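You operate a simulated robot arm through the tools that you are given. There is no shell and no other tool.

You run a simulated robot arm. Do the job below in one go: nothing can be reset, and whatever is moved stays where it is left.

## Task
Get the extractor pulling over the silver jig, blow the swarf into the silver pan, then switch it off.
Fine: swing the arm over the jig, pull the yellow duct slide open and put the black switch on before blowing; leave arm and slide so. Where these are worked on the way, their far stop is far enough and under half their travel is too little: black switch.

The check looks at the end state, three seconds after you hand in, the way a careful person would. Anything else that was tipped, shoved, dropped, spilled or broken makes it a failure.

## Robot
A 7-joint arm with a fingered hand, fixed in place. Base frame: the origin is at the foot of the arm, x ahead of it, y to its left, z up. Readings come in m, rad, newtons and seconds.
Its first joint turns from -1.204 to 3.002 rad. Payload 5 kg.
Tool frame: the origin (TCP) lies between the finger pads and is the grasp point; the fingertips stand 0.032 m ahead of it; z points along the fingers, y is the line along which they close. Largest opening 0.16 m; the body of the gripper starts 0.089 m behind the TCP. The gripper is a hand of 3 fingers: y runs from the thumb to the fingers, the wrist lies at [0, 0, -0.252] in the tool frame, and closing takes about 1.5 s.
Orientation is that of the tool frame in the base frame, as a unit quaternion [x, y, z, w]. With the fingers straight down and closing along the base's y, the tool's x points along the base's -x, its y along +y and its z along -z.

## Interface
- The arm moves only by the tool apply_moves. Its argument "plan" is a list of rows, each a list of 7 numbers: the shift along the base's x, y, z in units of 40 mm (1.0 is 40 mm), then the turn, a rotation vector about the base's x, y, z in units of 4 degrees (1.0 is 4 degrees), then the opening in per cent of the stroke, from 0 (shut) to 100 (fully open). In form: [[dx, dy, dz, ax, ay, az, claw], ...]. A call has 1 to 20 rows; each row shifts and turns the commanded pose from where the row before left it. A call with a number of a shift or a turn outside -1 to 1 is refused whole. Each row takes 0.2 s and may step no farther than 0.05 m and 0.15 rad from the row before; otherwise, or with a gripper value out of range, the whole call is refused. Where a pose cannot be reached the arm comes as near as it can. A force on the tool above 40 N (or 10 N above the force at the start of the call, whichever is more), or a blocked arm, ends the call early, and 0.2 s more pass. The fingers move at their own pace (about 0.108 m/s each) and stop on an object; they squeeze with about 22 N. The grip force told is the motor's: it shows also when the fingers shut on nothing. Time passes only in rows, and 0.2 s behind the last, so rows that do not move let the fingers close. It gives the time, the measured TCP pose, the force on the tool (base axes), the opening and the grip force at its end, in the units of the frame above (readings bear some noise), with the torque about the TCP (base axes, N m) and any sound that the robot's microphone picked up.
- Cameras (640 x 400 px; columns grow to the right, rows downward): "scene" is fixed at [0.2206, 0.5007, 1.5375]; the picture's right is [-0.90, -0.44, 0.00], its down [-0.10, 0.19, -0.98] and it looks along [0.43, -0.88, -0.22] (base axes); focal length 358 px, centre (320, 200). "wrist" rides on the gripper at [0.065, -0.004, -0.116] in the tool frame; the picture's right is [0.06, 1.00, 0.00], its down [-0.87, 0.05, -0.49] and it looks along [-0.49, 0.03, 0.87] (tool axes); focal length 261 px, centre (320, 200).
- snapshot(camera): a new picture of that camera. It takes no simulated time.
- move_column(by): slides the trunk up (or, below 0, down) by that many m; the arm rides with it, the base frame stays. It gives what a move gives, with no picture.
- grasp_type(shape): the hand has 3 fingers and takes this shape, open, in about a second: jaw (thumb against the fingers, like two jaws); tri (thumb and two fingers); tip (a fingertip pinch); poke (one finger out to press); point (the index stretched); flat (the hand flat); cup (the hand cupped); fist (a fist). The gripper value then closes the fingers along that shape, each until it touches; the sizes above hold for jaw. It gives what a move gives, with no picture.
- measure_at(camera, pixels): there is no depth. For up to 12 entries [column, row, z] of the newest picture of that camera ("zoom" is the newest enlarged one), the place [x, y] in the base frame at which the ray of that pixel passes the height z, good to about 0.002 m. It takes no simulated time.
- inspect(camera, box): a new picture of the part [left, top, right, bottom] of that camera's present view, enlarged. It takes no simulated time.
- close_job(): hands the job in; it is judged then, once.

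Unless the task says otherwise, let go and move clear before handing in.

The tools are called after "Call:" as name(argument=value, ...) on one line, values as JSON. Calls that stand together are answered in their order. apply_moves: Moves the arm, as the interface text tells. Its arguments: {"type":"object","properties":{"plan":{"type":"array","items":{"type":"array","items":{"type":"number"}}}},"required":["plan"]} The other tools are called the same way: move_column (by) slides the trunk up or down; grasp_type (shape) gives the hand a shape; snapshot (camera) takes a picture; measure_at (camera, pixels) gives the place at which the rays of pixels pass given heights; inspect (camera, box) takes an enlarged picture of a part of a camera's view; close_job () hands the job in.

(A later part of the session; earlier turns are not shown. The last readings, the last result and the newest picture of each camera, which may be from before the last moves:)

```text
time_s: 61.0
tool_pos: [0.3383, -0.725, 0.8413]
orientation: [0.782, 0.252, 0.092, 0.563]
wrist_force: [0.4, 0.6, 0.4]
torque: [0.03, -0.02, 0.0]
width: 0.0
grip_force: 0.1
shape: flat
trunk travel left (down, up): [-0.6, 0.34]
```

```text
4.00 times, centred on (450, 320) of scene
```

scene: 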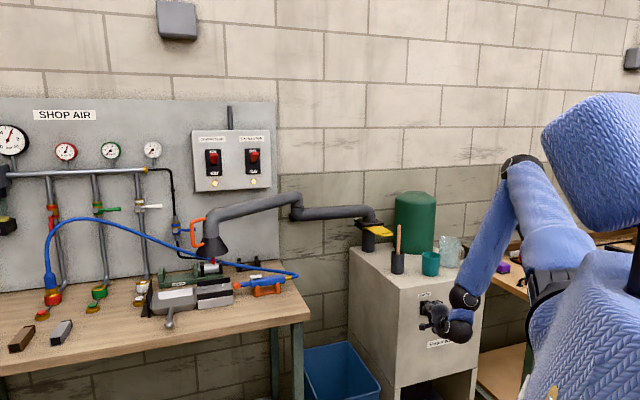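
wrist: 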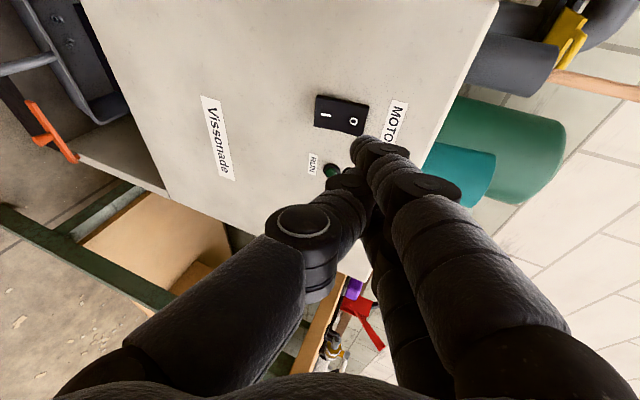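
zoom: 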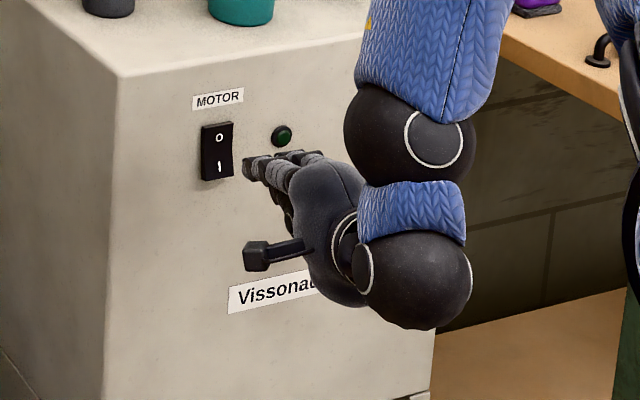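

Flat gives straight fingers reaching about 6 cm ahead of the TCP (scene tip at 432,311). I'll bring finger 1 to a 3 cm standoff in front of the rocker's I end and look again.

Call:
apply_moves(plan=[[0.14, -0.44, -0.5, 0, 0, 0, 0], [0.14, -0.44, -0.5, 0, 0, 0, 0], [0.14, -0.44, -0.5, 0, 0, 0, 0]])

Call:
snapshot(camera="wrist")

Call:
inspect(camera="wrist", box=[270, 60, 430, 180])

Call:
inspect(camera="scene", box=[400, 270, 460, 330])

```text
time_s: 61.8
tool_pos: [0.3552, -0.7797, 0.7787]
orientation: [0.783, 0.25, 0.092, 0.562]
wrist_force: [-1.4, -0.5, -1.2]
torque: [-0.07, -0.05, 0.1]
width: 0.0004
grip_force: 0.0
shape: flat
trunk travel left (down, up): [-0.6, 0.34]
```

```text
taken
```

wrist: 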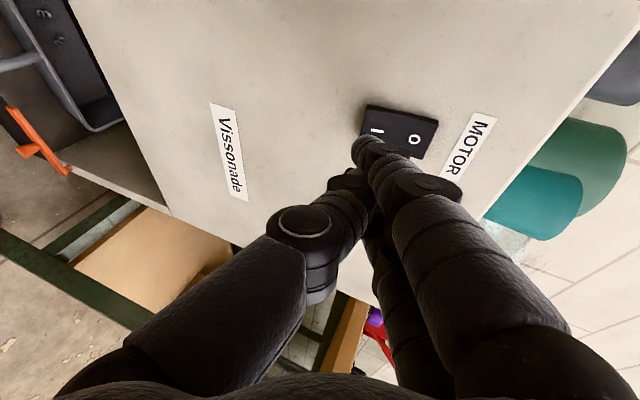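

```text
3.33 times, centred on (350, 120) of wrist
```

zoom: 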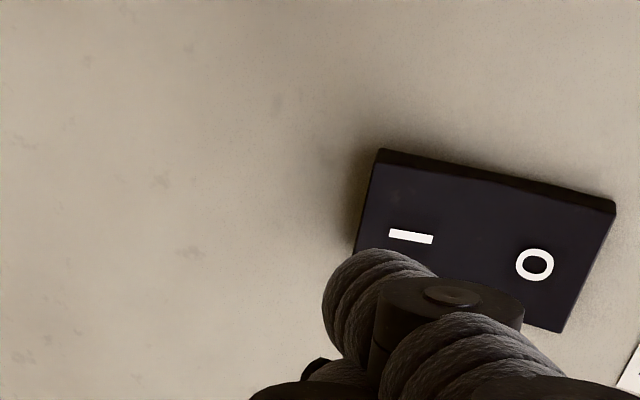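

```text
6.67 times, centred on (430, 300) of scene
```

zoom: 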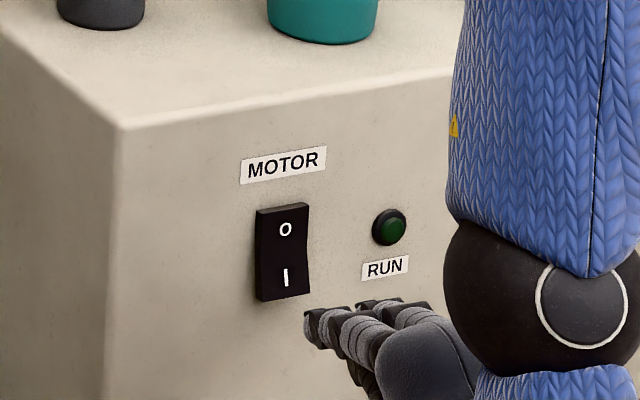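

The tip will land about 7 mm left of the "I" mark if pushed straight, so I'll shift slightly right, then push in 1 cm steps along the face normal and watch force and sound.

Call:
apply_moves(plan=[[-0.125, -0.125, 0, 0, 0, 0, 0], [0.177, -0.177, 0, 0, 0, 0, 0], [0.177, -0.177, 0, 0, 0, 0, 0], [0.177, -0.177, 0, 0, 0, 0, 0]])

Call:
inspect(camera="wrist", box=[270, 60, 430, 180])

Call:
inspect(camera="scene", box=[400, 270, 460, 330])

```text
time_s: 62.8
tool_pos: [0.3728, -0.8048, 0.7808]
orientation: [0.783, 0.251, 0.092, 0.561]
wrist_force: [0.2, 0.3, 0.0]
torque: [0.01, 0.0, 0.01]
width: 0.0
grip_force: 0.0
shape: flat
trunk travel left (down, up): [-0.6, 0.34]
```

```text
3.33 times, centred on (350, 120) of wrist
```

zoom: 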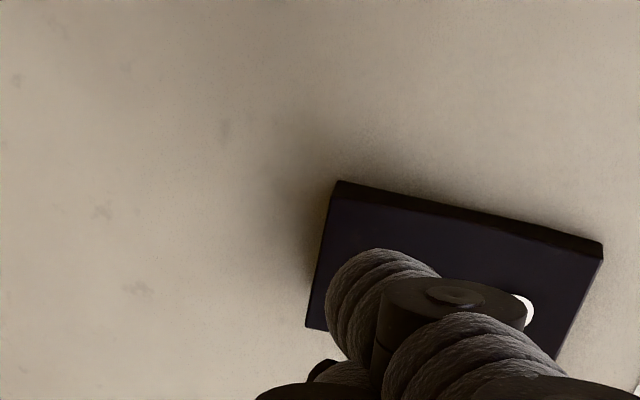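

```text
6.67 times, centred on (430, 300) of scene
```

zoom: 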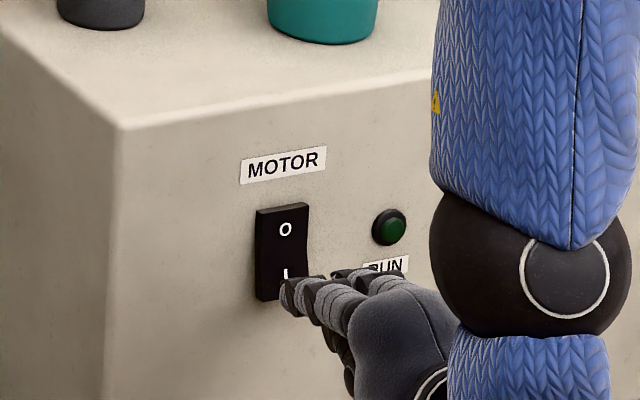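

The fingertip now covers the I end (scene zoom 290,285). I'll push on in small steps.

Call:
apply_moves(plan=[[0.177, -0.177, 0, 0, 0, 0, 0], [0.177, -0.177, 0, 0, 0, 0, 0]])

Call:
inspect(camera="scene", box=[400, 270, 460, 330])

Call:
inspect(camera="wrist", box=[270, 60, 430, 180])

```text
time_s: 63.4
tool_pos: [0.3873, -0.8191, 0.7821]
orientation: [0.783, 0.251, 0.092, 0.561]
wrist_force: [-2.0, 3.5, -1.1]
torque: [0.0, -0.02, 0.07]
width: 0.0001
grip_force: 0.0
shape: flat
trunk travel left (down, up): [-0.6, 0.34]
```

```text
6.67 times, centred on (430, 300) of scene
```

zoom: 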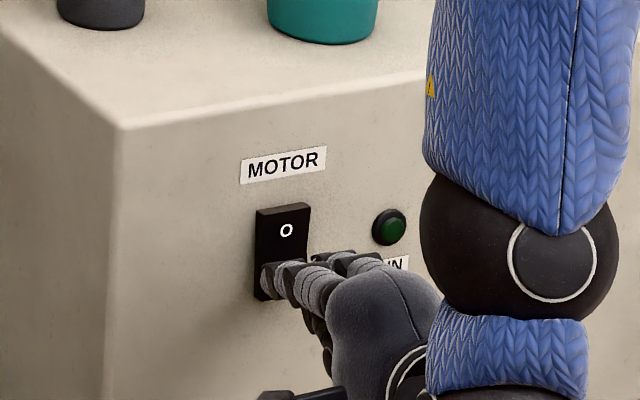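

```text
3.33 times, centred on (350, 120) of wrist
```

zoom: 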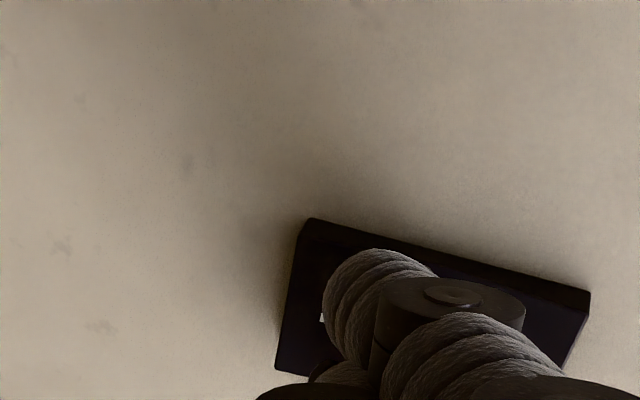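

Contact is made with about 4 N, with the "I" mark just below the fingertip. I'll shift down 6 mm while pressing further.

Call:
apply_moves(plan=[[-0.09, 0.09, -0.15, 0, 0, 0, 0], [0.177, -0.177, 0, 0, 0, 0, 0], [0.13, -0.13, 0, 0, 0, 0, 0]])

Call:
inspect(camera="scene", box=[400, 270, 460, 330])

Call:
inspect(camera="wrist", box=[270, 60, 430, 180])

```text
time_s: 64.2
tool_pos: [0.3898, -0.8217, 0.7748]
orientation: [0.784, 0.252, 0.091, 0.559]
wrist_force: [-17.3, 27.0, 5.2]
torque: [-0.44, -0.4, 0.65]
width: 0.0
grip_force: 0.1
shape: flat
trunk travel left (down, up): [-0.6, 0.34]
stopped in row 3: the force on the tool passed its limit at 48 N (the readings are from after the stop); the commanded pose is now the measured one
```

```text
6.67 times, centred on (430, 300) of scene
```

zoom: 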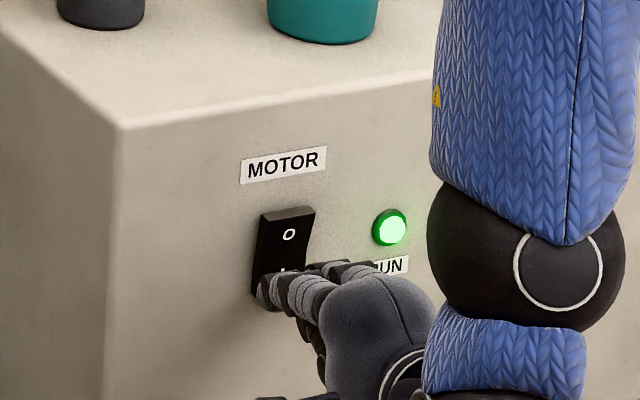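

```text
3.33 times, centred on (350, 120) of wrist
```

zoom: 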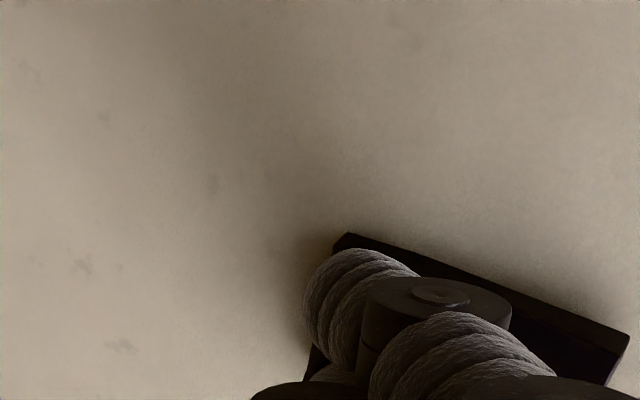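

The RUN lamp is lit green and the rocker is over to I. I'll back straight off along the normal and confirm it stays on.

Call:
apply_moves(plan=[[-0.177, 0.177, 0, 0, 0, 0, 0], [-0.35, 0.35, 0, 0, 0, 0, 0], [-0.35, 0.35, 0, 0, 0, 0, 0], [-0.35, 0.35, 0, 0, 0, 0, 0], [-0.3, 0.5, 0, 0, 0, 0, 0]])

Call:
inspect(camera="scene", box=[380, 260, 480, 340])

Call:
inspect(camera="scene", box=[140, 180, 320, 320])

Call:
snapshot(camera="wrist")

```text
time_s: 65.4
tool_pos: [0.3308, -0.7545, 0.774]
orientation: [0.784, 0.252, 0.091, 0.561]
wrist_force: [0.2, -0.3, 0.0]
torque: [0.01, 0.04, 0.04]
width: 0.0
grip_force: 0.0
shape: flat
trunk travel left (down, up): [-0.6, 0.34]
```

```text
5.00 times, centred on (430, 300) of scene
```

zoom: 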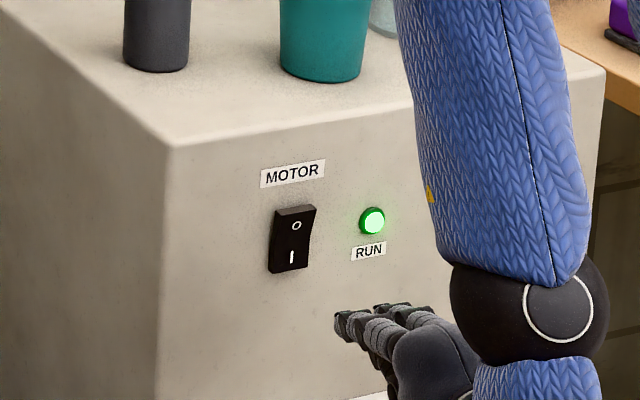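

```text
2.86 times, centred on (230, 250) of scene
```

zoom: 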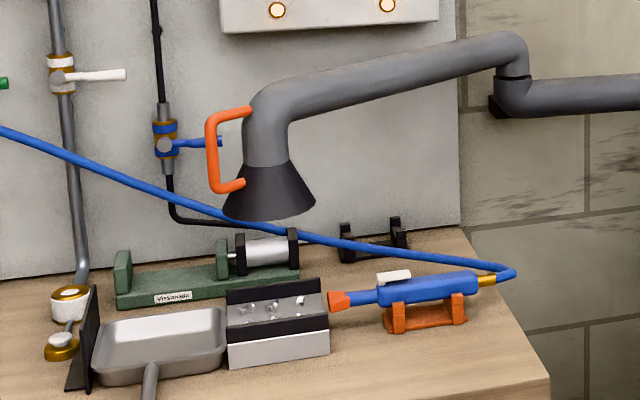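

```text
taken
```

wrist: 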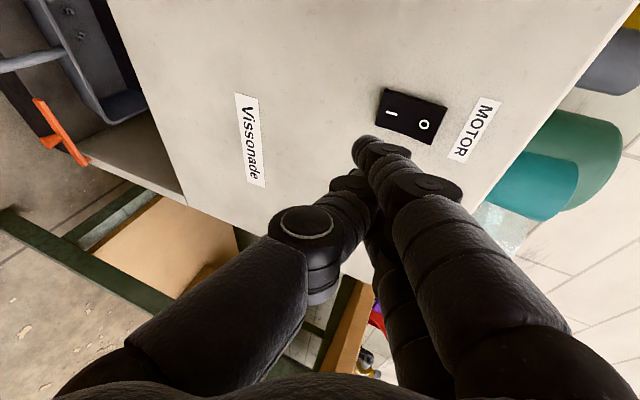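

RUN stays lit, the rocker is at I, and the hood's red ribbon is drawn up, so the extractor is pulling. Now I'll study the gun's white lever closely.

Call:
inspect(camera="scene", box=[190, 255, 310, 320])

Call:
inspect(camera="scene", box=[230, 265, 290, 305])

```text
5.33 times, centred on (250, 288) of scene
```

zoom: 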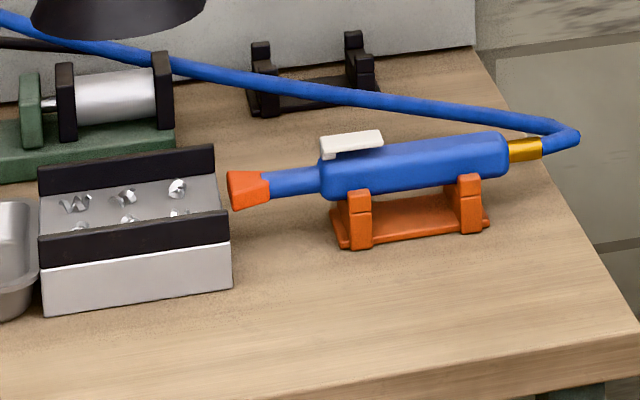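

```text
10.00 times, centred on (260, 285) of scene
```

zoom: 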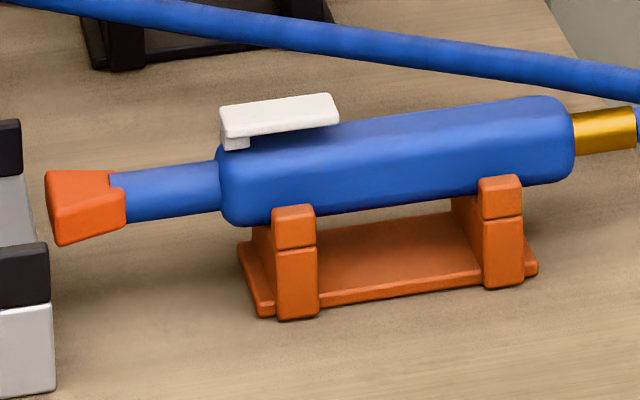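

The lever is a white plate along the gun's top, right above the front stand post, so it can be pressed down in place. I'll swing the hand up and toward the bench, turning to azimuth -27°.

Call:
apply_moves(plan=[[0.3, 0.5, 0.5, 0, 0, 0.9, 0], [0.6, 0.53, 0.65, 0, 0, 0.9, 0], [0.6, 0.53, 0.65, 0, 0, 0.9, 0], [0.6, 0.53, 0.65, 0, 0, 0.9, 0], [0.6, 0.53, 0.65, 0, 0, 0.9, 0], [0.6, 0.53, 0.65, 0, 0, 0.9, 0], [0.6, 0.53, 0.65, 0, 0, 0.9, 0], [0.6, 0.53, 0.65, 0, 0, 0.9, 0], [0.6, 0.5, 0.65, 0, 0, 0.9, 0], [0.6, 0.3, 0.65, 0, 0, 0.9, 0]])

Call:
snapshot(camera="scene")

```text
time_s: 67.6
tool_pos: [0.5839, -0.5705, 0.9653]
orientation: [0.691, 0.447, 0.231, 0.519]
wrist_force: [0.5, -0.3, -0.5]
torque: [0.02, 0.01, 0.01]
width: 0.0001
grip_force: 0.0
shape: flat
out of reach, approached as far as the arm can: row 2, 3, 4, 5, 6, 7, 8, 9, 10
trunk travel left (down, up): [-0.6, 0.34]
```

```text
taken
```

scene: 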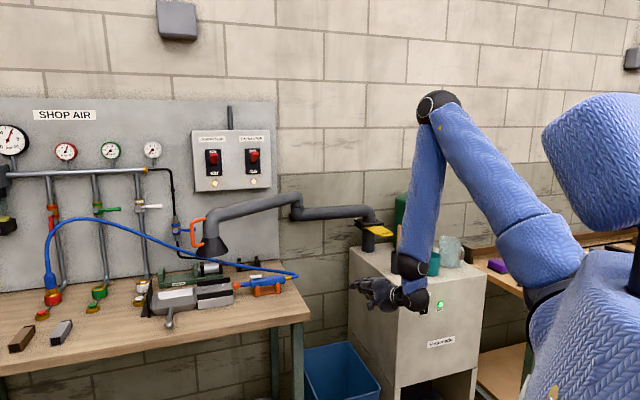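

The hand is at (0.584,-0.571,0.965), pointing azimuth -33°. I'll rise above bench level first, pitching the tool down as I go.

Call:
apply_moves(plan=[[0.2, 0.2, 0.9, 0.454, 0.891, 0, 0], [0.2, 0.2, 0.9, 0.454, 0.891, 0, 0], [0.3, 0.1, 0.9, 0.454, 0.891, 0, 0], [0.3, 0.1, 0.9, 0.454, 0.891, 0, 0], [0.4, 0, 0.9, 0.454, 0.891, 0, 0], [0.4, 0, 0.9, 0.454, 0.891, 0, 0]])

Call:
snapshot(camera="scene")

Call:
snapshot(camera="wrist")

```text
time_s: 69.0
tool_pos: [0.6583, -0.5627, 1.1832]
orientation: [0.768, 0.51, 0.14, 0.361]
wrist_force: [-0.1, 0.3, 0.5]
torque: [0.0, 0.03, -0.03]
width: 0.0
grip_force: 0.2
shape: flat
out of reach, approached as far as the arm can: row 1, 2
trunk travel left (down, up): [-0.6, 0.34]
```

```text
taken
```

scene: 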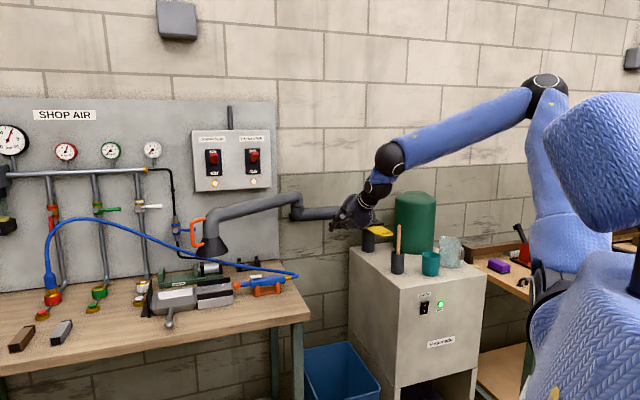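

```text
taken
```

wrist: 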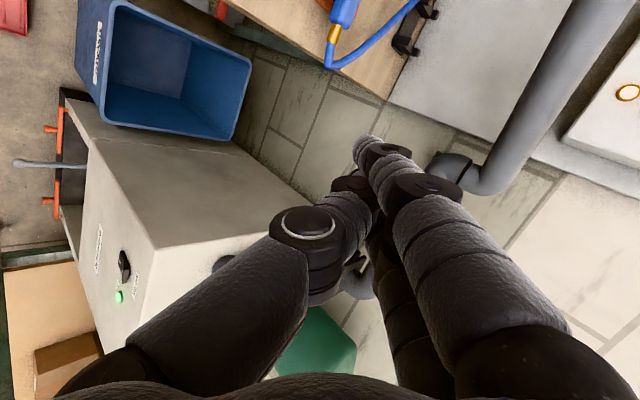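

The hand is at z 1.18 pointing down 44°. I'll move out over the gun at this height, trimming yaw and pitch.

Call:
apply_moves(plan=[[1.0, 0.1, 0, 0.185, 0.31, 0.25, 0], [1.0, 0.1, 0, 0.185, 0.31, 0.25, 0], [1.0, 0.1, 0, 0.185, 0.31, 0.25, 0], [1.0, 0.1, 0, 0.185, 0.31, 0.25, 0], [1.0, 0.1, 0, 0.185, 0.31, 0.25, 0], [1.0, 0.1, 0, 0.185, 0.31, 0.25, 0], [0.8, 0.1, 0, 0.185, 0.31, 0.25, 0]])

Call:
snapshot(camera="scene")

Call:
snapshot(camera="wrist")

```text
time_s: 70.6
tool_pos: [0.9315, -0.5374, 1.1784]
orientation: [0.76, 0.576, 0.127, 0.274]
wrist_force: [0.0, -0.1, -0.6]
torque: [-0.01, 0.04, -0.02]
width: 0.0
grip_force: 0.1
shape: flat
trunk travel left (down, up): [-0.6, 0.34]
```

```text
taken
```

scene: 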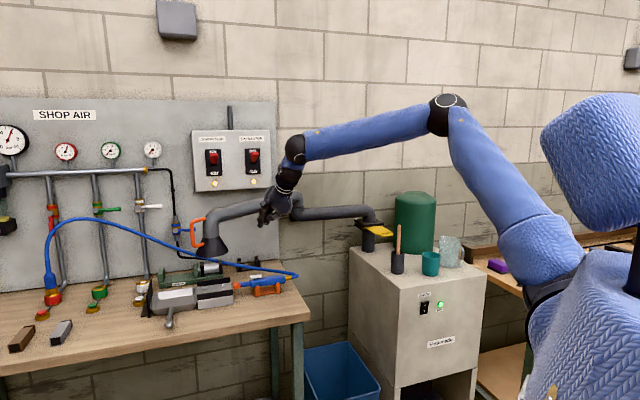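

```text
taken
```

wrist: 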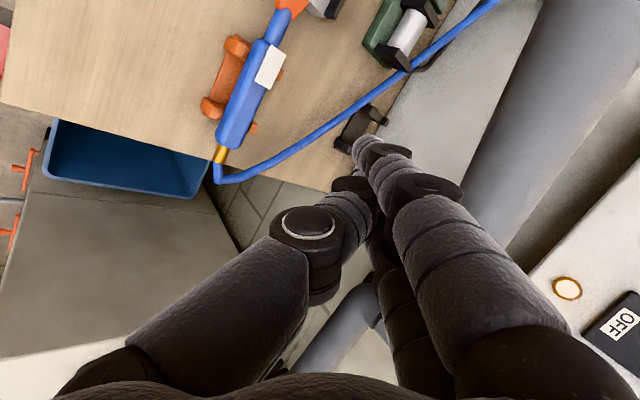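

The gun shows at wrist (250,90) with the white lever at (270,67). I'll zoom in and triangulate the lever.

Call:
inspect(camera="wrist", box=[190, 0, 350, 120])

Call:
measure_at(camera="scene", pixels=[[251, 276.5, 0.95], [261.5, 275.5, 0.95], [256, 276.3, 0.95], [256, 276.3, 0.96]])

Call:
inspect(camera="scene", box=[220, 190, 320, 300])

```text
3.33 times, centred on (270, 60) of wrist
```

zoom: 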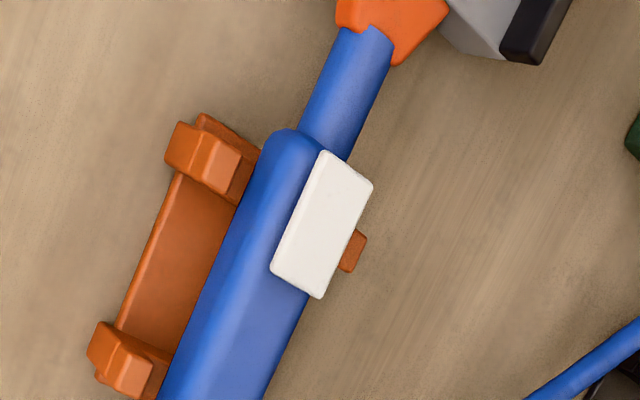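

```text
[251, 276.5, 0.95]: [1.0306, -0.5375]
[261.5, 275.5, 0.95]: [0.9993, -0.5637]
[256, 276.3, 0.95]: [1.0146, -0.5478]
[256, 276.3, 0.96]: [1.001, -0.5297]
```

```text
3.64 times, centred on (270, 245) of scene
```

zoom: 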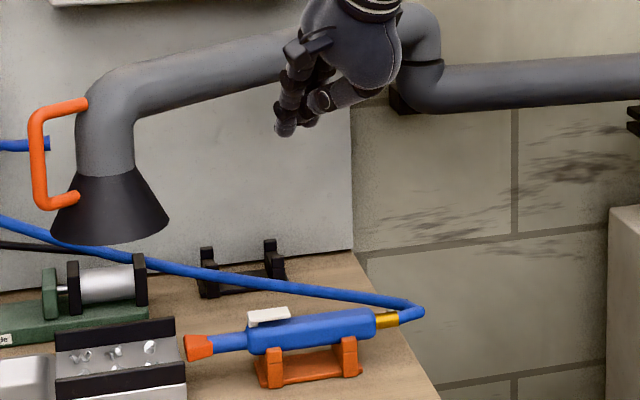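

I'll measure the lever's centre and ends in the wrist view for the height match.

Call:
measure_at(camera="wrist", pixels=[[270.7, 66.7, 0.94], [270.7, 66.7, 0.95], [270.7, 66.7, 0.96], [278.2, 51, 0.95], [263.2, 83.5, 0.95], [252, 105, 0.945], [222, 153, 0.93]])

```text
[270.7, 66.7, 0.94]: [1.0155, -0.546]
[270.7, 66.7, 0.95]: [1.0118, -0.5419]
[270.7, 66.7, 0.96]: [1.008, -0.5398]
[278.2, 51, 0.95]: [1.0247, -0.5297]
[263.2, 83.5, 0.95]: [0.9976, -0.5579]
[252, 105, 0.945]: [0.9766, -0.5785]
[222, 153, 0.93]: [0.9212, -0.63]
```

The lever centre is at (1.011,-0.542,0.953), its rear end at (0.997,-0.557). I'll roll the hand slightly so finger 1 leads, and lower to about 4 cm above the lever's rear half.

Call:
apply_moves(plan=[[0.1, -0.05, -0.7, -0.509, 0.27, 0.819, 0], [0.1, -0.05, -0.7, -0.509, 0.27, 0.819, 0], [0.1, -0.05, -0.7, -0.509, 0.27, 0.819, 0], [0.1, -0.04, -0.7, 0, 0, 0, 0], [0.09, 0, -0.7, 0, 0, 0, 0]])

Call:
snapshot(camera="wrist")

Call:
inspect(camera="scene", box=[220, 230, 300, 310])

```text
time_s: 71.8
tool_pos: [0.9504, -0.5443, 1.0385]
orientation: [0.694, 0.653, 0.099, 0.287]
wrist_force: [0.3, -1.1, -0.3]
torque: [0.0, 0.01, -0.02]
width: 0.0
grip_force: 0.1
shape: flat
trunk travel left (down, up): [-0.6, 0.34]
```

```text
taken
```

wrist: 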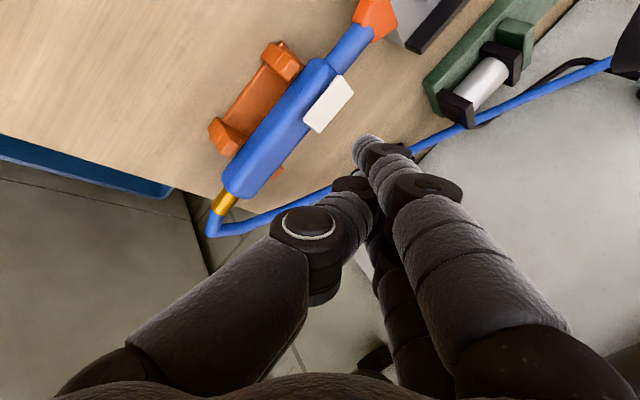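

```text
5.00 times, centred on (260, 270) of scene
```

zoom: 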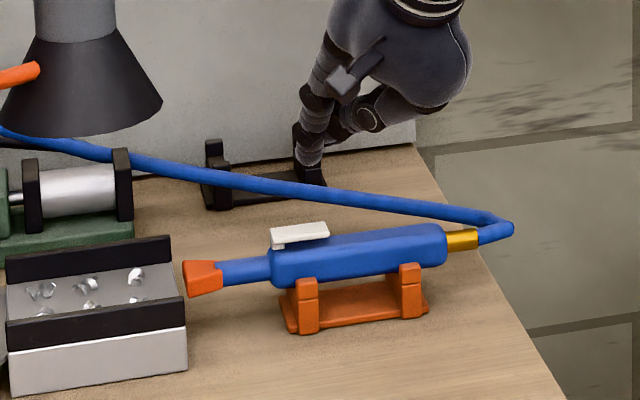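

The fingertip (scene 257.6,262) matches my estimate and stands above the lever's rear half. Before going down I'll check where the blue hose runs behind the gun.

Call:
measure_at(camera="wrist", pixels=[[255, 224, 0.93], [255, 224, 1.0], [330, 190, 0.93], [330, 190, 1.0], [430, 140, 0.93], [430, 140, 1.0], [329, 104, 0.953]])

Call:
measure_at(camera="scene", pixels=[[285, 273, 0.93], [285, 273, 1.0], [266, 269.5, 0.93], [266, 269.5, 1.0], [236, 264, 0.93], [236, 264, 1.0], [256, 276.3, 0.953]])

```text
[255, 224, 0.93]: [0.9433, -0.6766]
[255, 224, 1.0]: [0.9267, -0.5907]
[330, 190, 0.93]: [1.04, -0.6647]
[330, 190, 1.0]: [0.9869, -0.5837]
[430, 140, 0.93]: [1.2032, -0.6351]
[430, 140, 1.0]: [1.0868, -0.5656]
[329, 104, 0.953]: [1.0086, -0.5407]
```

```text
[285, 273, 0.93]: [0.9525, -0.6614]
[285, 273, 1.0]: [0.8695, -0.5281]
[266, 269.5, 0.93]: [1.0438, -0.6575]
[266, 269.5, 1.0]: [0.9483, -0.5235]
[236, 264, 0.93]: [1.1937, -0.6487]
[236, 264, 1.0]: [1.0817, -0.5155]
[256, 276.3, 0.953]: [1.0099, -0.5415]
```

The hose runs about 8 cm behind, clear. I'll lower the fingertip straight onto the lever in 1 cm steps.

Call:
apply_moves(plan=[[0, 0, -0.25, 0, 0, 0, 0], [0, 0, -0.25, 0, 0, 0, 0], [0, 0, -0.25, 0, 0, 0, 0]])

Call:
inspect(camera="wrist", box=[270, 60, 430, 180])

Call:
inspect(camera="scene", box=[230, 250, 290, 300])

```text
time_s: 72.6
tool_pos: [0.9494, -0.5444, 1.0093]
orientation: [0.694, 0.653, 0.098, 0.287]
wrist_force: [0.0, -0.7, 0.6]
torque: [0.05, -0.01, -0.02]
width: 0.0
grip_force: 0.0
shape: flat
trunk travel left (down, up): [-0.6, 0.34]
```

```text
3.33 times, centred on (350, 120) of wrist
```

zoom: 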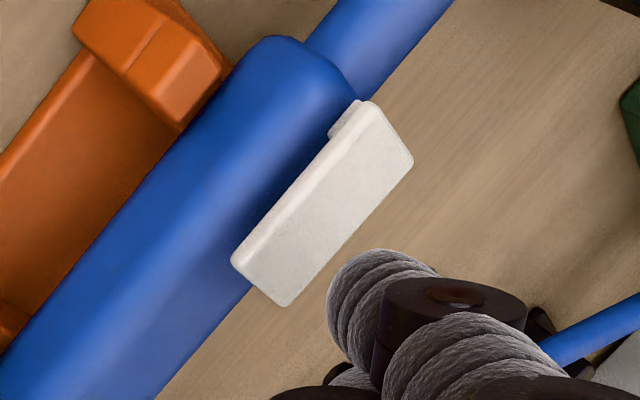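

```text
8.00 times, centred on (260, 275) of scene
```

zoom: 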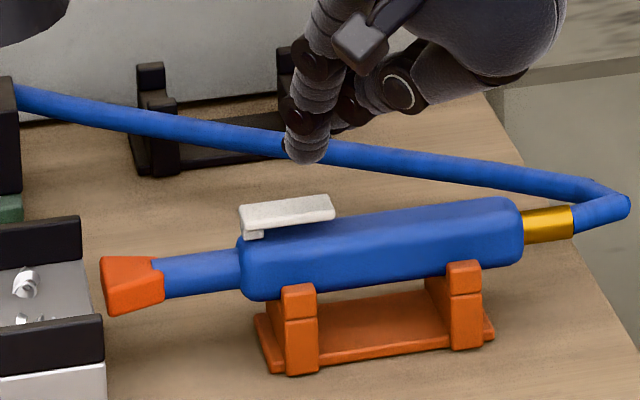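

The fingertip is about 2 cm above the lever and will land slightly behind its middle. I'll lower further in 1 cm, then 5 mm steps.

Call:
apply_moves(plan=[[0, 0, -0.25, 0, 0, 0, 0], [0, 0, -0.125, 0, 0, 0, 0]])

Call:
inspect(camera="wrist", box=[270, 60, 430, 180])

Call:
inspect(camera="scene", box=[230, 250, 290, 300])

```text
time_s: 73.2
tool_pos: [0.9492, -0.5442, 0.9939]
orientation: [0.695, 0.652, 0.098, 0.287]
wrist_force: [0.7, -0.2, -0.6]
torque: [0.03, 0.01, 0.01]
width: 0.0
grip_force: 0.1
shape: flat
trunk travel left (down, up): [-0.6, 0.34]
```

```text
3.33 times, centred on (350, 120) of wrist
```

zoom: 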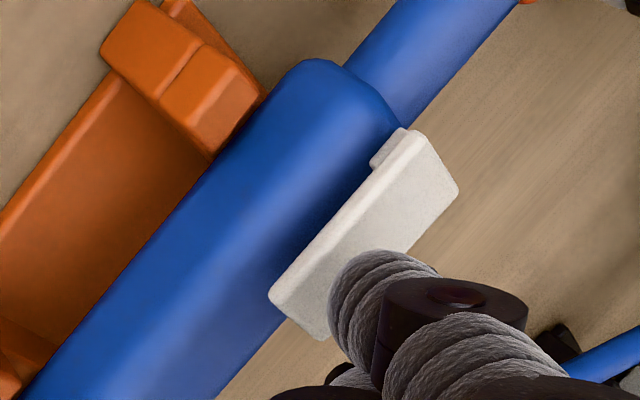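

```text
8.00 times, centred on (260, 275) of scene
```

zoom: 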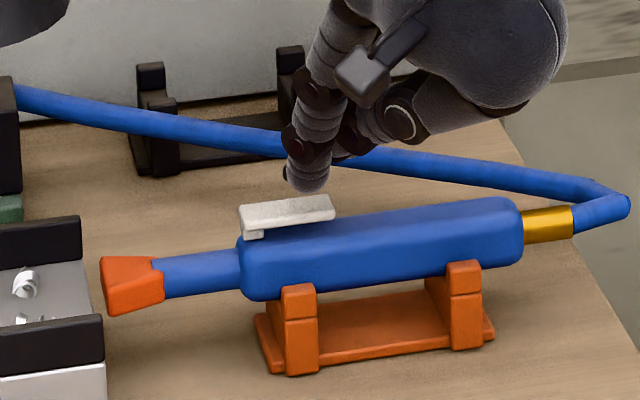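

The tip is just above the lever's rear half (wrist zoom 345,290). I'll press down in 5 mm steps and watch force and sound.

Call:
apply_moves(plan=[[0, 0, -0.125, 0, 0, 0, 0], [0, 0, -0.125, 0, 0, 0, 0], [0, 0, -0.125, 0, 0, 0, 0]])

Call:
inspect(camera="wrist", box=[270, 60, 430, 180])

Call:
inspect(camera="scene", box=[190, 245, 310, 325])

```text
time_s: 74.0
tool_pos: [0.9491, -0.5441, 0.9785]
orientation: [0.694, 0.653, 0.097, 0.287]
wrist_force: [-0.4, 0.3, -0.6]
torque: [0.02, -0.03, 0.03]
width: 0.0
grip_force: 0.1
shape: flat
trunk travel left (down, up): [-0.6, 0.34]
```

```text
3.33 times, centred on (350, 120) of wrist
```

zoom: 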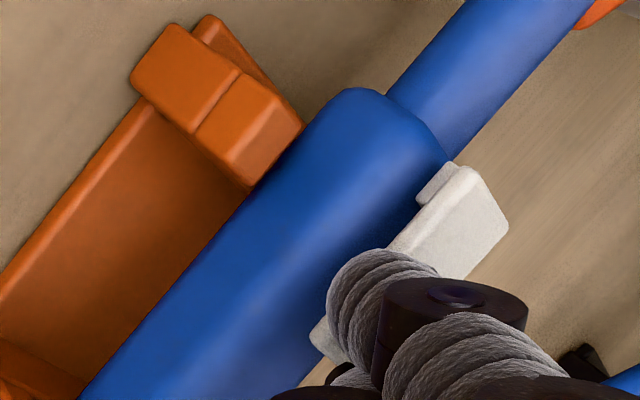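

```text
5.00 times, centred on (250, 285) of scene
```

zoom: 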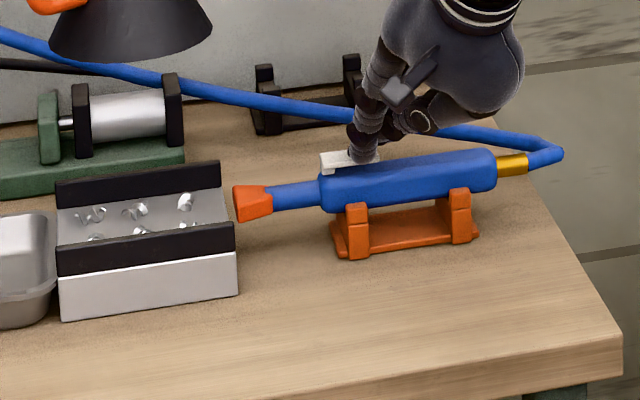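

No force yet; the tip looks right on the lever in the scene zoom (360,155). I'll lower further by 5 mm steps.

Call:
apply_moves(plan=[[0, 0, -0.125, 0, 0, 0, 0], [0, 0, -0.125, 0, 0, 0, 0]])

Call:
inspect(camera="wrist", box=[270, 60, 430, 180])

Call:
inspect(camera="scene", box=[190, 245, 310, 325])

```text
time_s: 74.6
tool_pos: [0.949, -0.5427, 0.9733]
orientation: [0.694, 0.652, 0.098, 0.289]
wrist_force: [-6.8, 0.8, 16.1]
torque: [0.13, -0.79, 0.09]
width: 0.0002
grip_force: 0.1
shape: flat
trunk travel left (down, up): [-0.6, 0.34]
```

```text
3.33 times, centred on (350, 120) of wrist
```

zoom: 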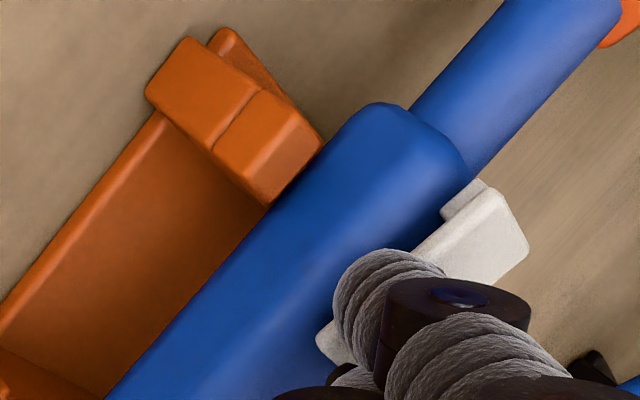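

```text
5.00 times, centred on (250, 285) of scene
```

zoom: 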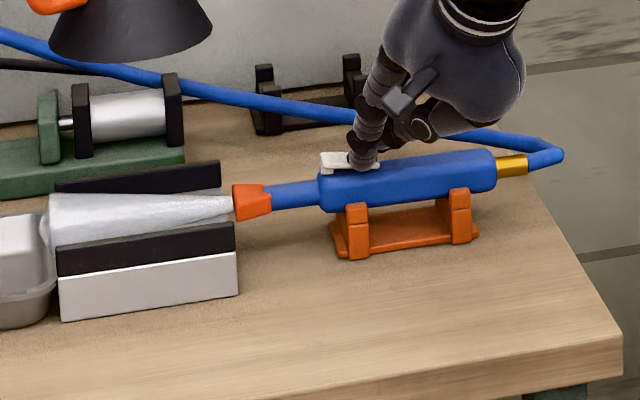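

The jet is blowing from the nozzle through the jig into the pan. I'll hold the lever for a couple of seconds.

Call:
apply_moves(plan=[[0, 0, 0, 0, 0, 0, 0], [0, 0, 0, 0, 0, 0, 0], [0, 0, 0, 0, 0, 0, 0], [0, 0, 0, 0, 0, 0, 0], [0, 0, 0, 0, 0, 0, 0], [0, 0, 0, 0, 0, 0, 0], [0, 0, 0, 0, 0, 0, 0], [0, 0, 0, 0, 0, 0, 0], [0, 0, 0, 0, 0, 0, 0], [0, 0, 0, 0, 0, 0, 0]])

Call:
inspect(camera="scene", box=[140, 255, 260, 335])

Call:
snapshot(camera="scene")

```text
time_s: 76.8
tool_pos: [0.9469, -0.5427, 0.971]
orientation: [0.694, 0.653, 0.097, 0.288]
wrist_force: [-7.6, 3.1, 17.8]
torque: [0.18, -0.89, 0.24]
width: 0.0
grip_force: 0.0
shape: flat
trunk travel left (down, up): [-0.6, 0.34]
```

```text
5.00 times, centred on (200, 295) of scene
```

zoom: 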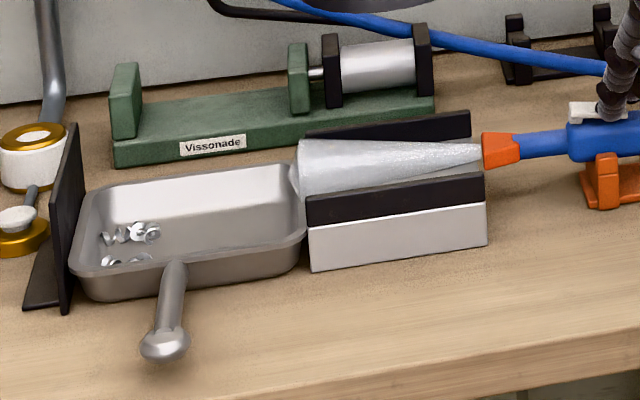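

```text
taken
```

scene: 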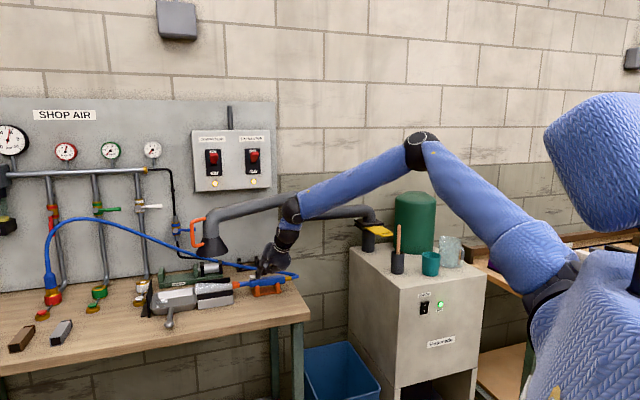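

The swarf has collected at the far end of the pan (zoom 130,240). I'll lift straight off the lever and check that the jig is empty.

Call:
apply_moves(plan=[[0, 0, 0.25, 0, 0, 0, 0], [0, 0, 0.5, 0, 0, 0, 0], [0, 0, 0.8, 0, 0, 0, 0], [-0.1, 0, 0.9, 0, 0, 0, 0], [-0.2, 0, 0.9, 0, 0, 0, 0], [-0.3, 0, 0.9, 0, 0, 0, 0]])

Call:
inspect(camera="scene", box=[140, 255, 300, 335])

Call:
inspect(camera="scene", box=[140, 265, 240, 325])

Call:
snapshot(camera="wrist")

```text
time_s: 78.2
tool_pos: [0.9247, -0.5442, 1.1393]
orientation: [0.694, 0.653, 0.097, 0.287]
wrist_force: [-0.2, 0.2, 0.6]
torque: [0.01, 0.01, -0.02]
width: 0.0003
grip_force: 0.0
shape: flat
trunk travel left (down, up): [-0.6, 0.34]
```

```text
4.00 times, centred on (220, 295) of scene
```

zoom: 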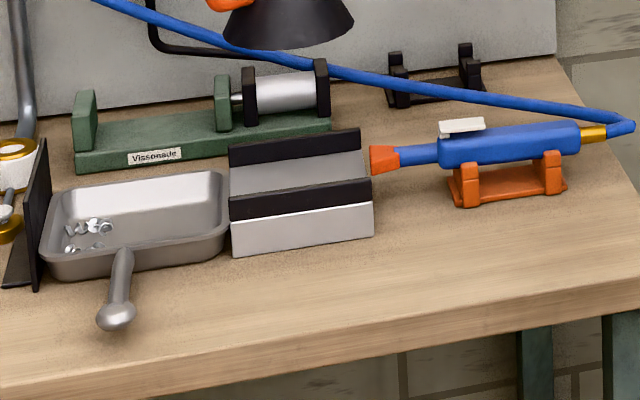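

```text
6.40 times, centred on (190, 295) of scene
```

zoom: 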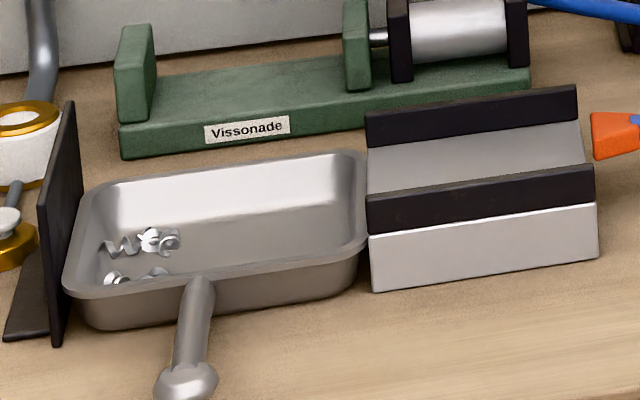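

```text
taken
```

wrist: 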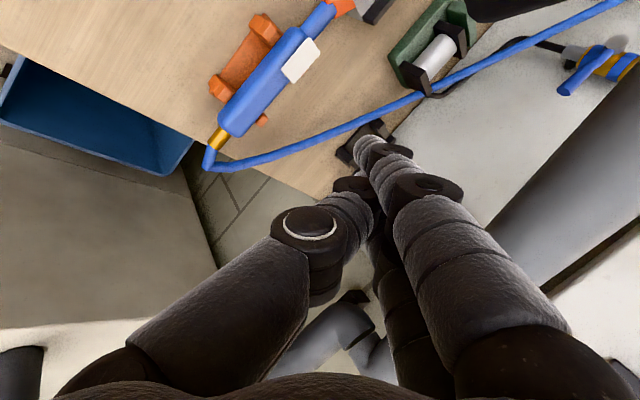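

The jig looks empty and the pan holds the swarf, with gun and hood in place. I'll retreat and take a wrist view over the jig to make sure.

Call:
apply_moves(plan=[[-0.9, 0.3, 0.2, 0, 0, 0, 0], [-0.9, 0.3, 0.2, 0, 0, 0, 0], [-0.9, 0.3, 0.2, 0, 0, 0, 0], [-0.9, 0.3, 0.2, 0, 0, 0, 0]])

Call:
snapshot(camera="wrist")

```text
time_s: 79.2
tool_pos: [0.7795, -0.4962, 1.1721]
orientation: [0.694, 0.653, 0.098, 0.288]
wrist_force: [-0.2, 0.4, -0.9]
torque: [0.01, -0.01, 0.0]
width: 0.0
grip_force: 0.1
shape: flat
trunk travel left (down, up): [-0.6, 0.34]
```

```text
taken
```

wrist: 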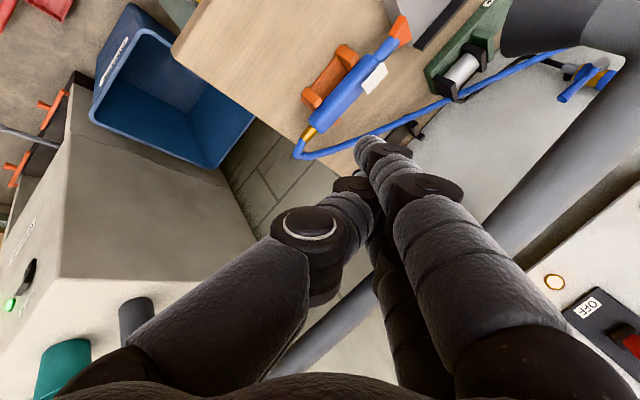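

The jig is just cut off at the top of the view (430,15). I'll yaw left a little to see into it.

Call:
apply_moves(plan=[[0, 0.2, 0.2, 0, 0, 1, 0], [0, 0.2, 0.2, 0, 0, 1, 0], [0, 0.2, 0.2, 0, 0, 1, 0], [0, 0.2, 0.2, 0, 0, 1, 0], [0, 0.2, 0.2, 0, 0, 1, 0], [0, 0.2, 0.2, 0, 0, 1, 0], [0, 0.2, 0.2, 0, 0, 1, 0]])

Call:
snapshot(camera="wrist")

Call:
inspect(camera="wrist", box=[300, 0, 500, 120])

```text
time_s: 80.8
tool_pos: [0.7818, -0.4405, 1.2263]
orientation: [0.515, 0.802, 0.164, 0.255]
wrist_force: [-0.2, -1.2, 0.2]
torque: [0.0, 0.01, 0.02]
width: 0.0003
grip_force: 0.2
shape: flat
trunk travel left (down, up): [-0.6, 0.34]
```

```text
taken
```

wrist: 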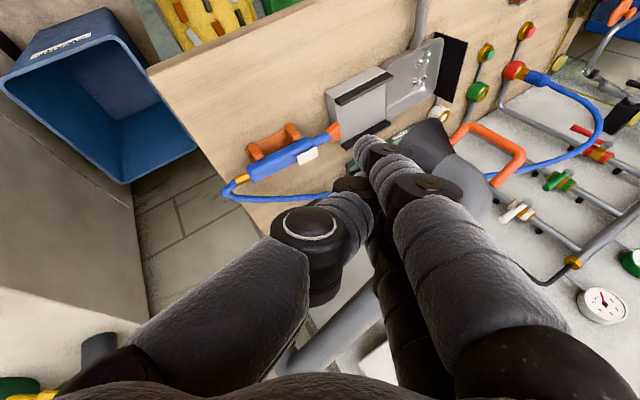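

```text
3.20 times, centred on (400, 60) of wrist
```

zoom: 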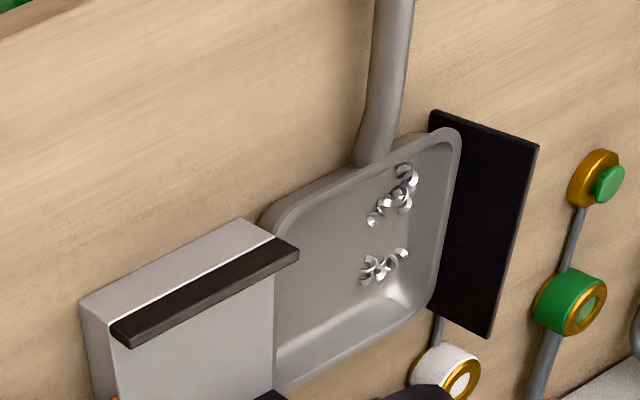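

All six chips lie in the pan (zoom 390,200 and 385,265) and the jig channel is bare. Now I'll go back to switch the motor off: first yaw and roll back while retreating from the bench.

Call:
apply_moves(plan=[[-0.1, -0.29, -0.05, 0, 0, -1, 0], [-0.1, -0.29, -0.05, 0, 0, -1, 0], [-0.1, -0.29, -0.05, 0, 0, -1, 0], [-0.1, -0.29, -0.05, 0, 0, -1, 0], [-0.1, -0.29, -0.05, 0, 0, -1, 0], [-0.1, -0.29, -0.05, 0, 0, -1, 0], [-0.1, -0.29, -0.05, 0, 0, -1, 0], [-0.1, -0.1, 0, 0.509, -0.27, -0.819, 0], [-0.1, -0.1, 0, 0.509, -0.27, -0.819, 0], [-0.1, -0.1, 0, 0.509, -0.27, -0.819, 0]])

Call:
apply_moves(plan=[[-0.2, -0.2, -0.2, -0.469, -0.883, 0, 0], [-0.2, -0.2, -0.2, -0.469, -0.883, 0, 0], [-0.2, -0.2, -0.2, -0.469, -0.883, 0, 0], [-0.2, -0.2, -0.2, -0.469, -0.883, 0, 0], [-0.2, -0.2, -0.2, -0.469, -0.883, 0, 0], [-0.2, -0.2, -0.2, -0.469, -0.883, 0, 0], [-0.2, -0.2, -0.2, -0.469, -0.883, 0, 0], [-0.2, -0.2, -0.2, -0.469, -0.883, 0, 0], [0, -0.2, -0.2, -0.35, -0.66, 0, 0]])

Call:
snapshot(camera="scene")

```text
time_s: 83.0
tool_pos: [0.7414, -0.535, 1.212]
orientation: [0.76, 0.575, 0.128, 0.275]
wrist_force: [0.1, -0.6, -0.2]
torque: [0.04, -0.01, 0.04]
width: 0.0001
grip_force: 0.1
shape: flat
trunk travel left (down, up): [-0.6, 0.34]
```

```text
time_s: 85.0
tool_pos: [0.6776, -0.6058, 1.1403]
orientation: [0.65, 0.495, 0.242, 0.524]
wrist_force: [1.0, -0.1, 0.9]
torque: [0.02, -0.01, -0.01]
width: 0.0002
grip_force: 0.1
shape: flat
trunk travel left (down, up): [-0.6, 0.34]
```

```text
taken
```

scene: 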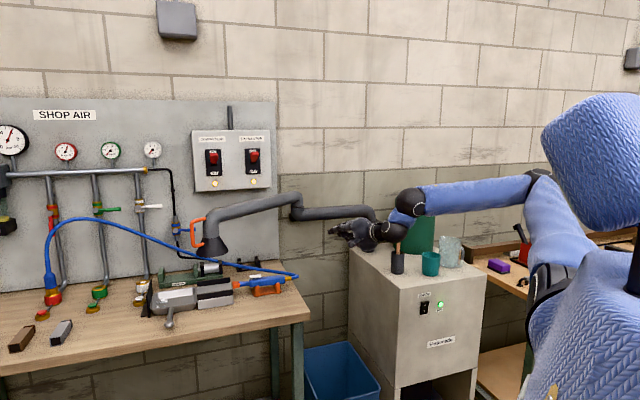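

Everything goes as planned, no limits met. I'll now yaw to about azimuth -63° while descending to in front of the cabinet's left.

Call:
apply_moves(plan=[[-0.15, -0.15, -0.2, 0, 0, -0.97, 0], [-0.15, -0.15, -0.2, 0, 0, -0.97, 0], [-0.15, -0.15, -0.2, 0, 0, -0.97, 0], [-0.15, -0.15, -0.2, 0, 0, -0.97, 0], [-0.2, -0.15, -0.25, 0, 0, -0.97, 0], [-0.2, -0.15, -0.25, 0, 0, -0.97, 0], [-0.2, -0.15, -0.25, 0, 0, -0.97, 0], [-0.2, -0.15, -0.25, 0, 0, -0.97, 0], [-0.2, -0.15, -0.25, 0, 0, -0.97, 0]])

Call:
snapshot(camera="scene")

```text
time_s: 87.0
tool_pos: [0.6381, -0.8373, 1.0583]
orientation: [0.769, 0.282, 0.079, 0.569]
wrist_force: [0.6, 0.3, -0.9]
torque: [0.02, 0.01, -0.03]
width: 0.0001
grip_force: 0.0
shape: flat
out of reach, approached as far as the arm can: row 3, 4, 5, 6, 7, 8, 9
trunk travel left (down, up): [-0.6, 0.34]
```

```text
taken
```

scene: 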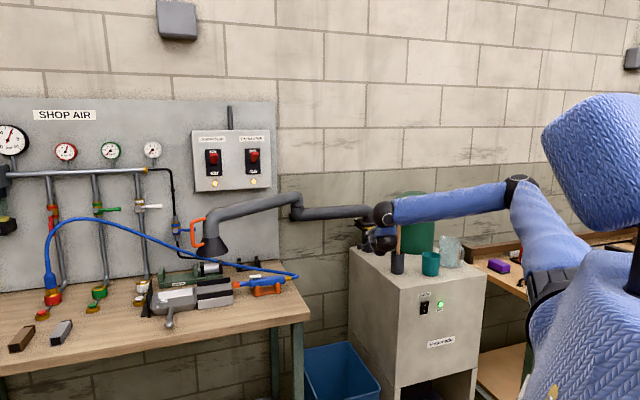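

The arm drifted outward to (0.638,-0.837,1.058) because of a wrist limit, but no force was felt. Let me check that nothing near the slide and brush was touched.

Call:
inspect(camera="scene", box=[330, 180, 450, 290])

Call:
snapshot(camera="wrist")

```text
3.64 times, centred on (390, 235) of scene
```

zoom: 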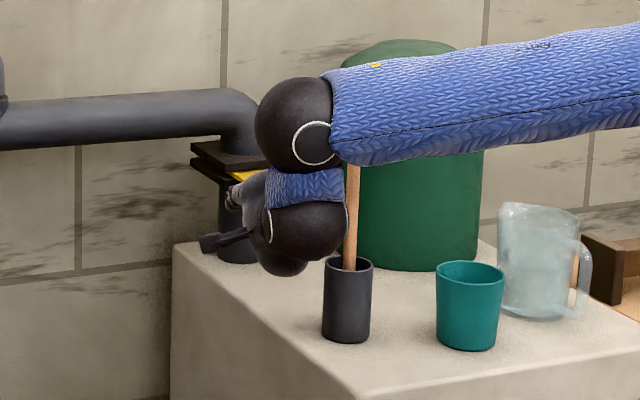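

```text
taken
```

wrist: 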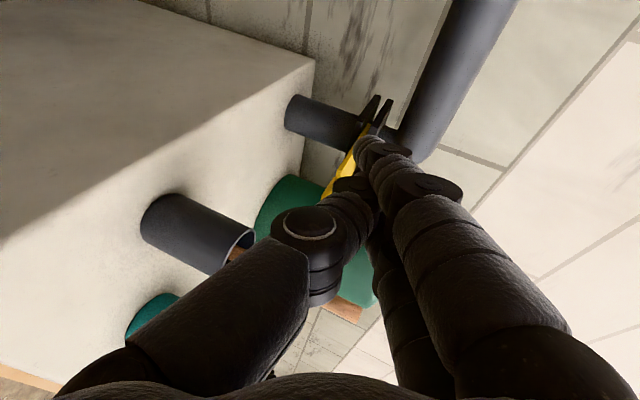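

Nothing was disturbed; the fingertips hover beside the slide. I'll back out, up and away first.

Call:
apply_moves(plan=[[0.1, 0.4, 0.4, 0, 0, 0, 0], [0.1, 0.5, 0.6, 0, 0, 0, 0], [0, 0.6, 0.7, 0, 0, 0, 0], [0, 0.6, 0.7, 0, 0, 0, 0], [0, 0.6, 0.7, 0, 0, 0, 0]])

Call:
snapshot(camera="scene")

```text
time_s: 88.2
tool_pos: [0.66, -0.8275, 1.1905]
orientation: [0.768, 0.282, 0.076, 0.57]
wrist_force: [-0.6, 0.0, 1.2]
torque: [-0.01, 0.0, 0.0]
width: 0.0
grip_force: 0.0
shape: flat
out of reach, approached as far as the arm can: row 1, 2, 3, 4, 5
trunk travel left (down, up): [-0.6, 0.34]
```

```text
taken
```

scene: 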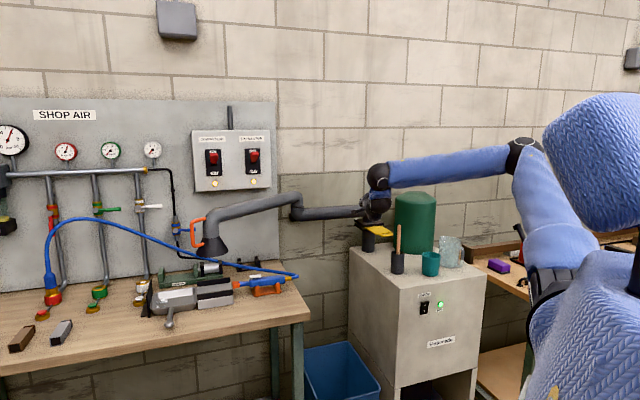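

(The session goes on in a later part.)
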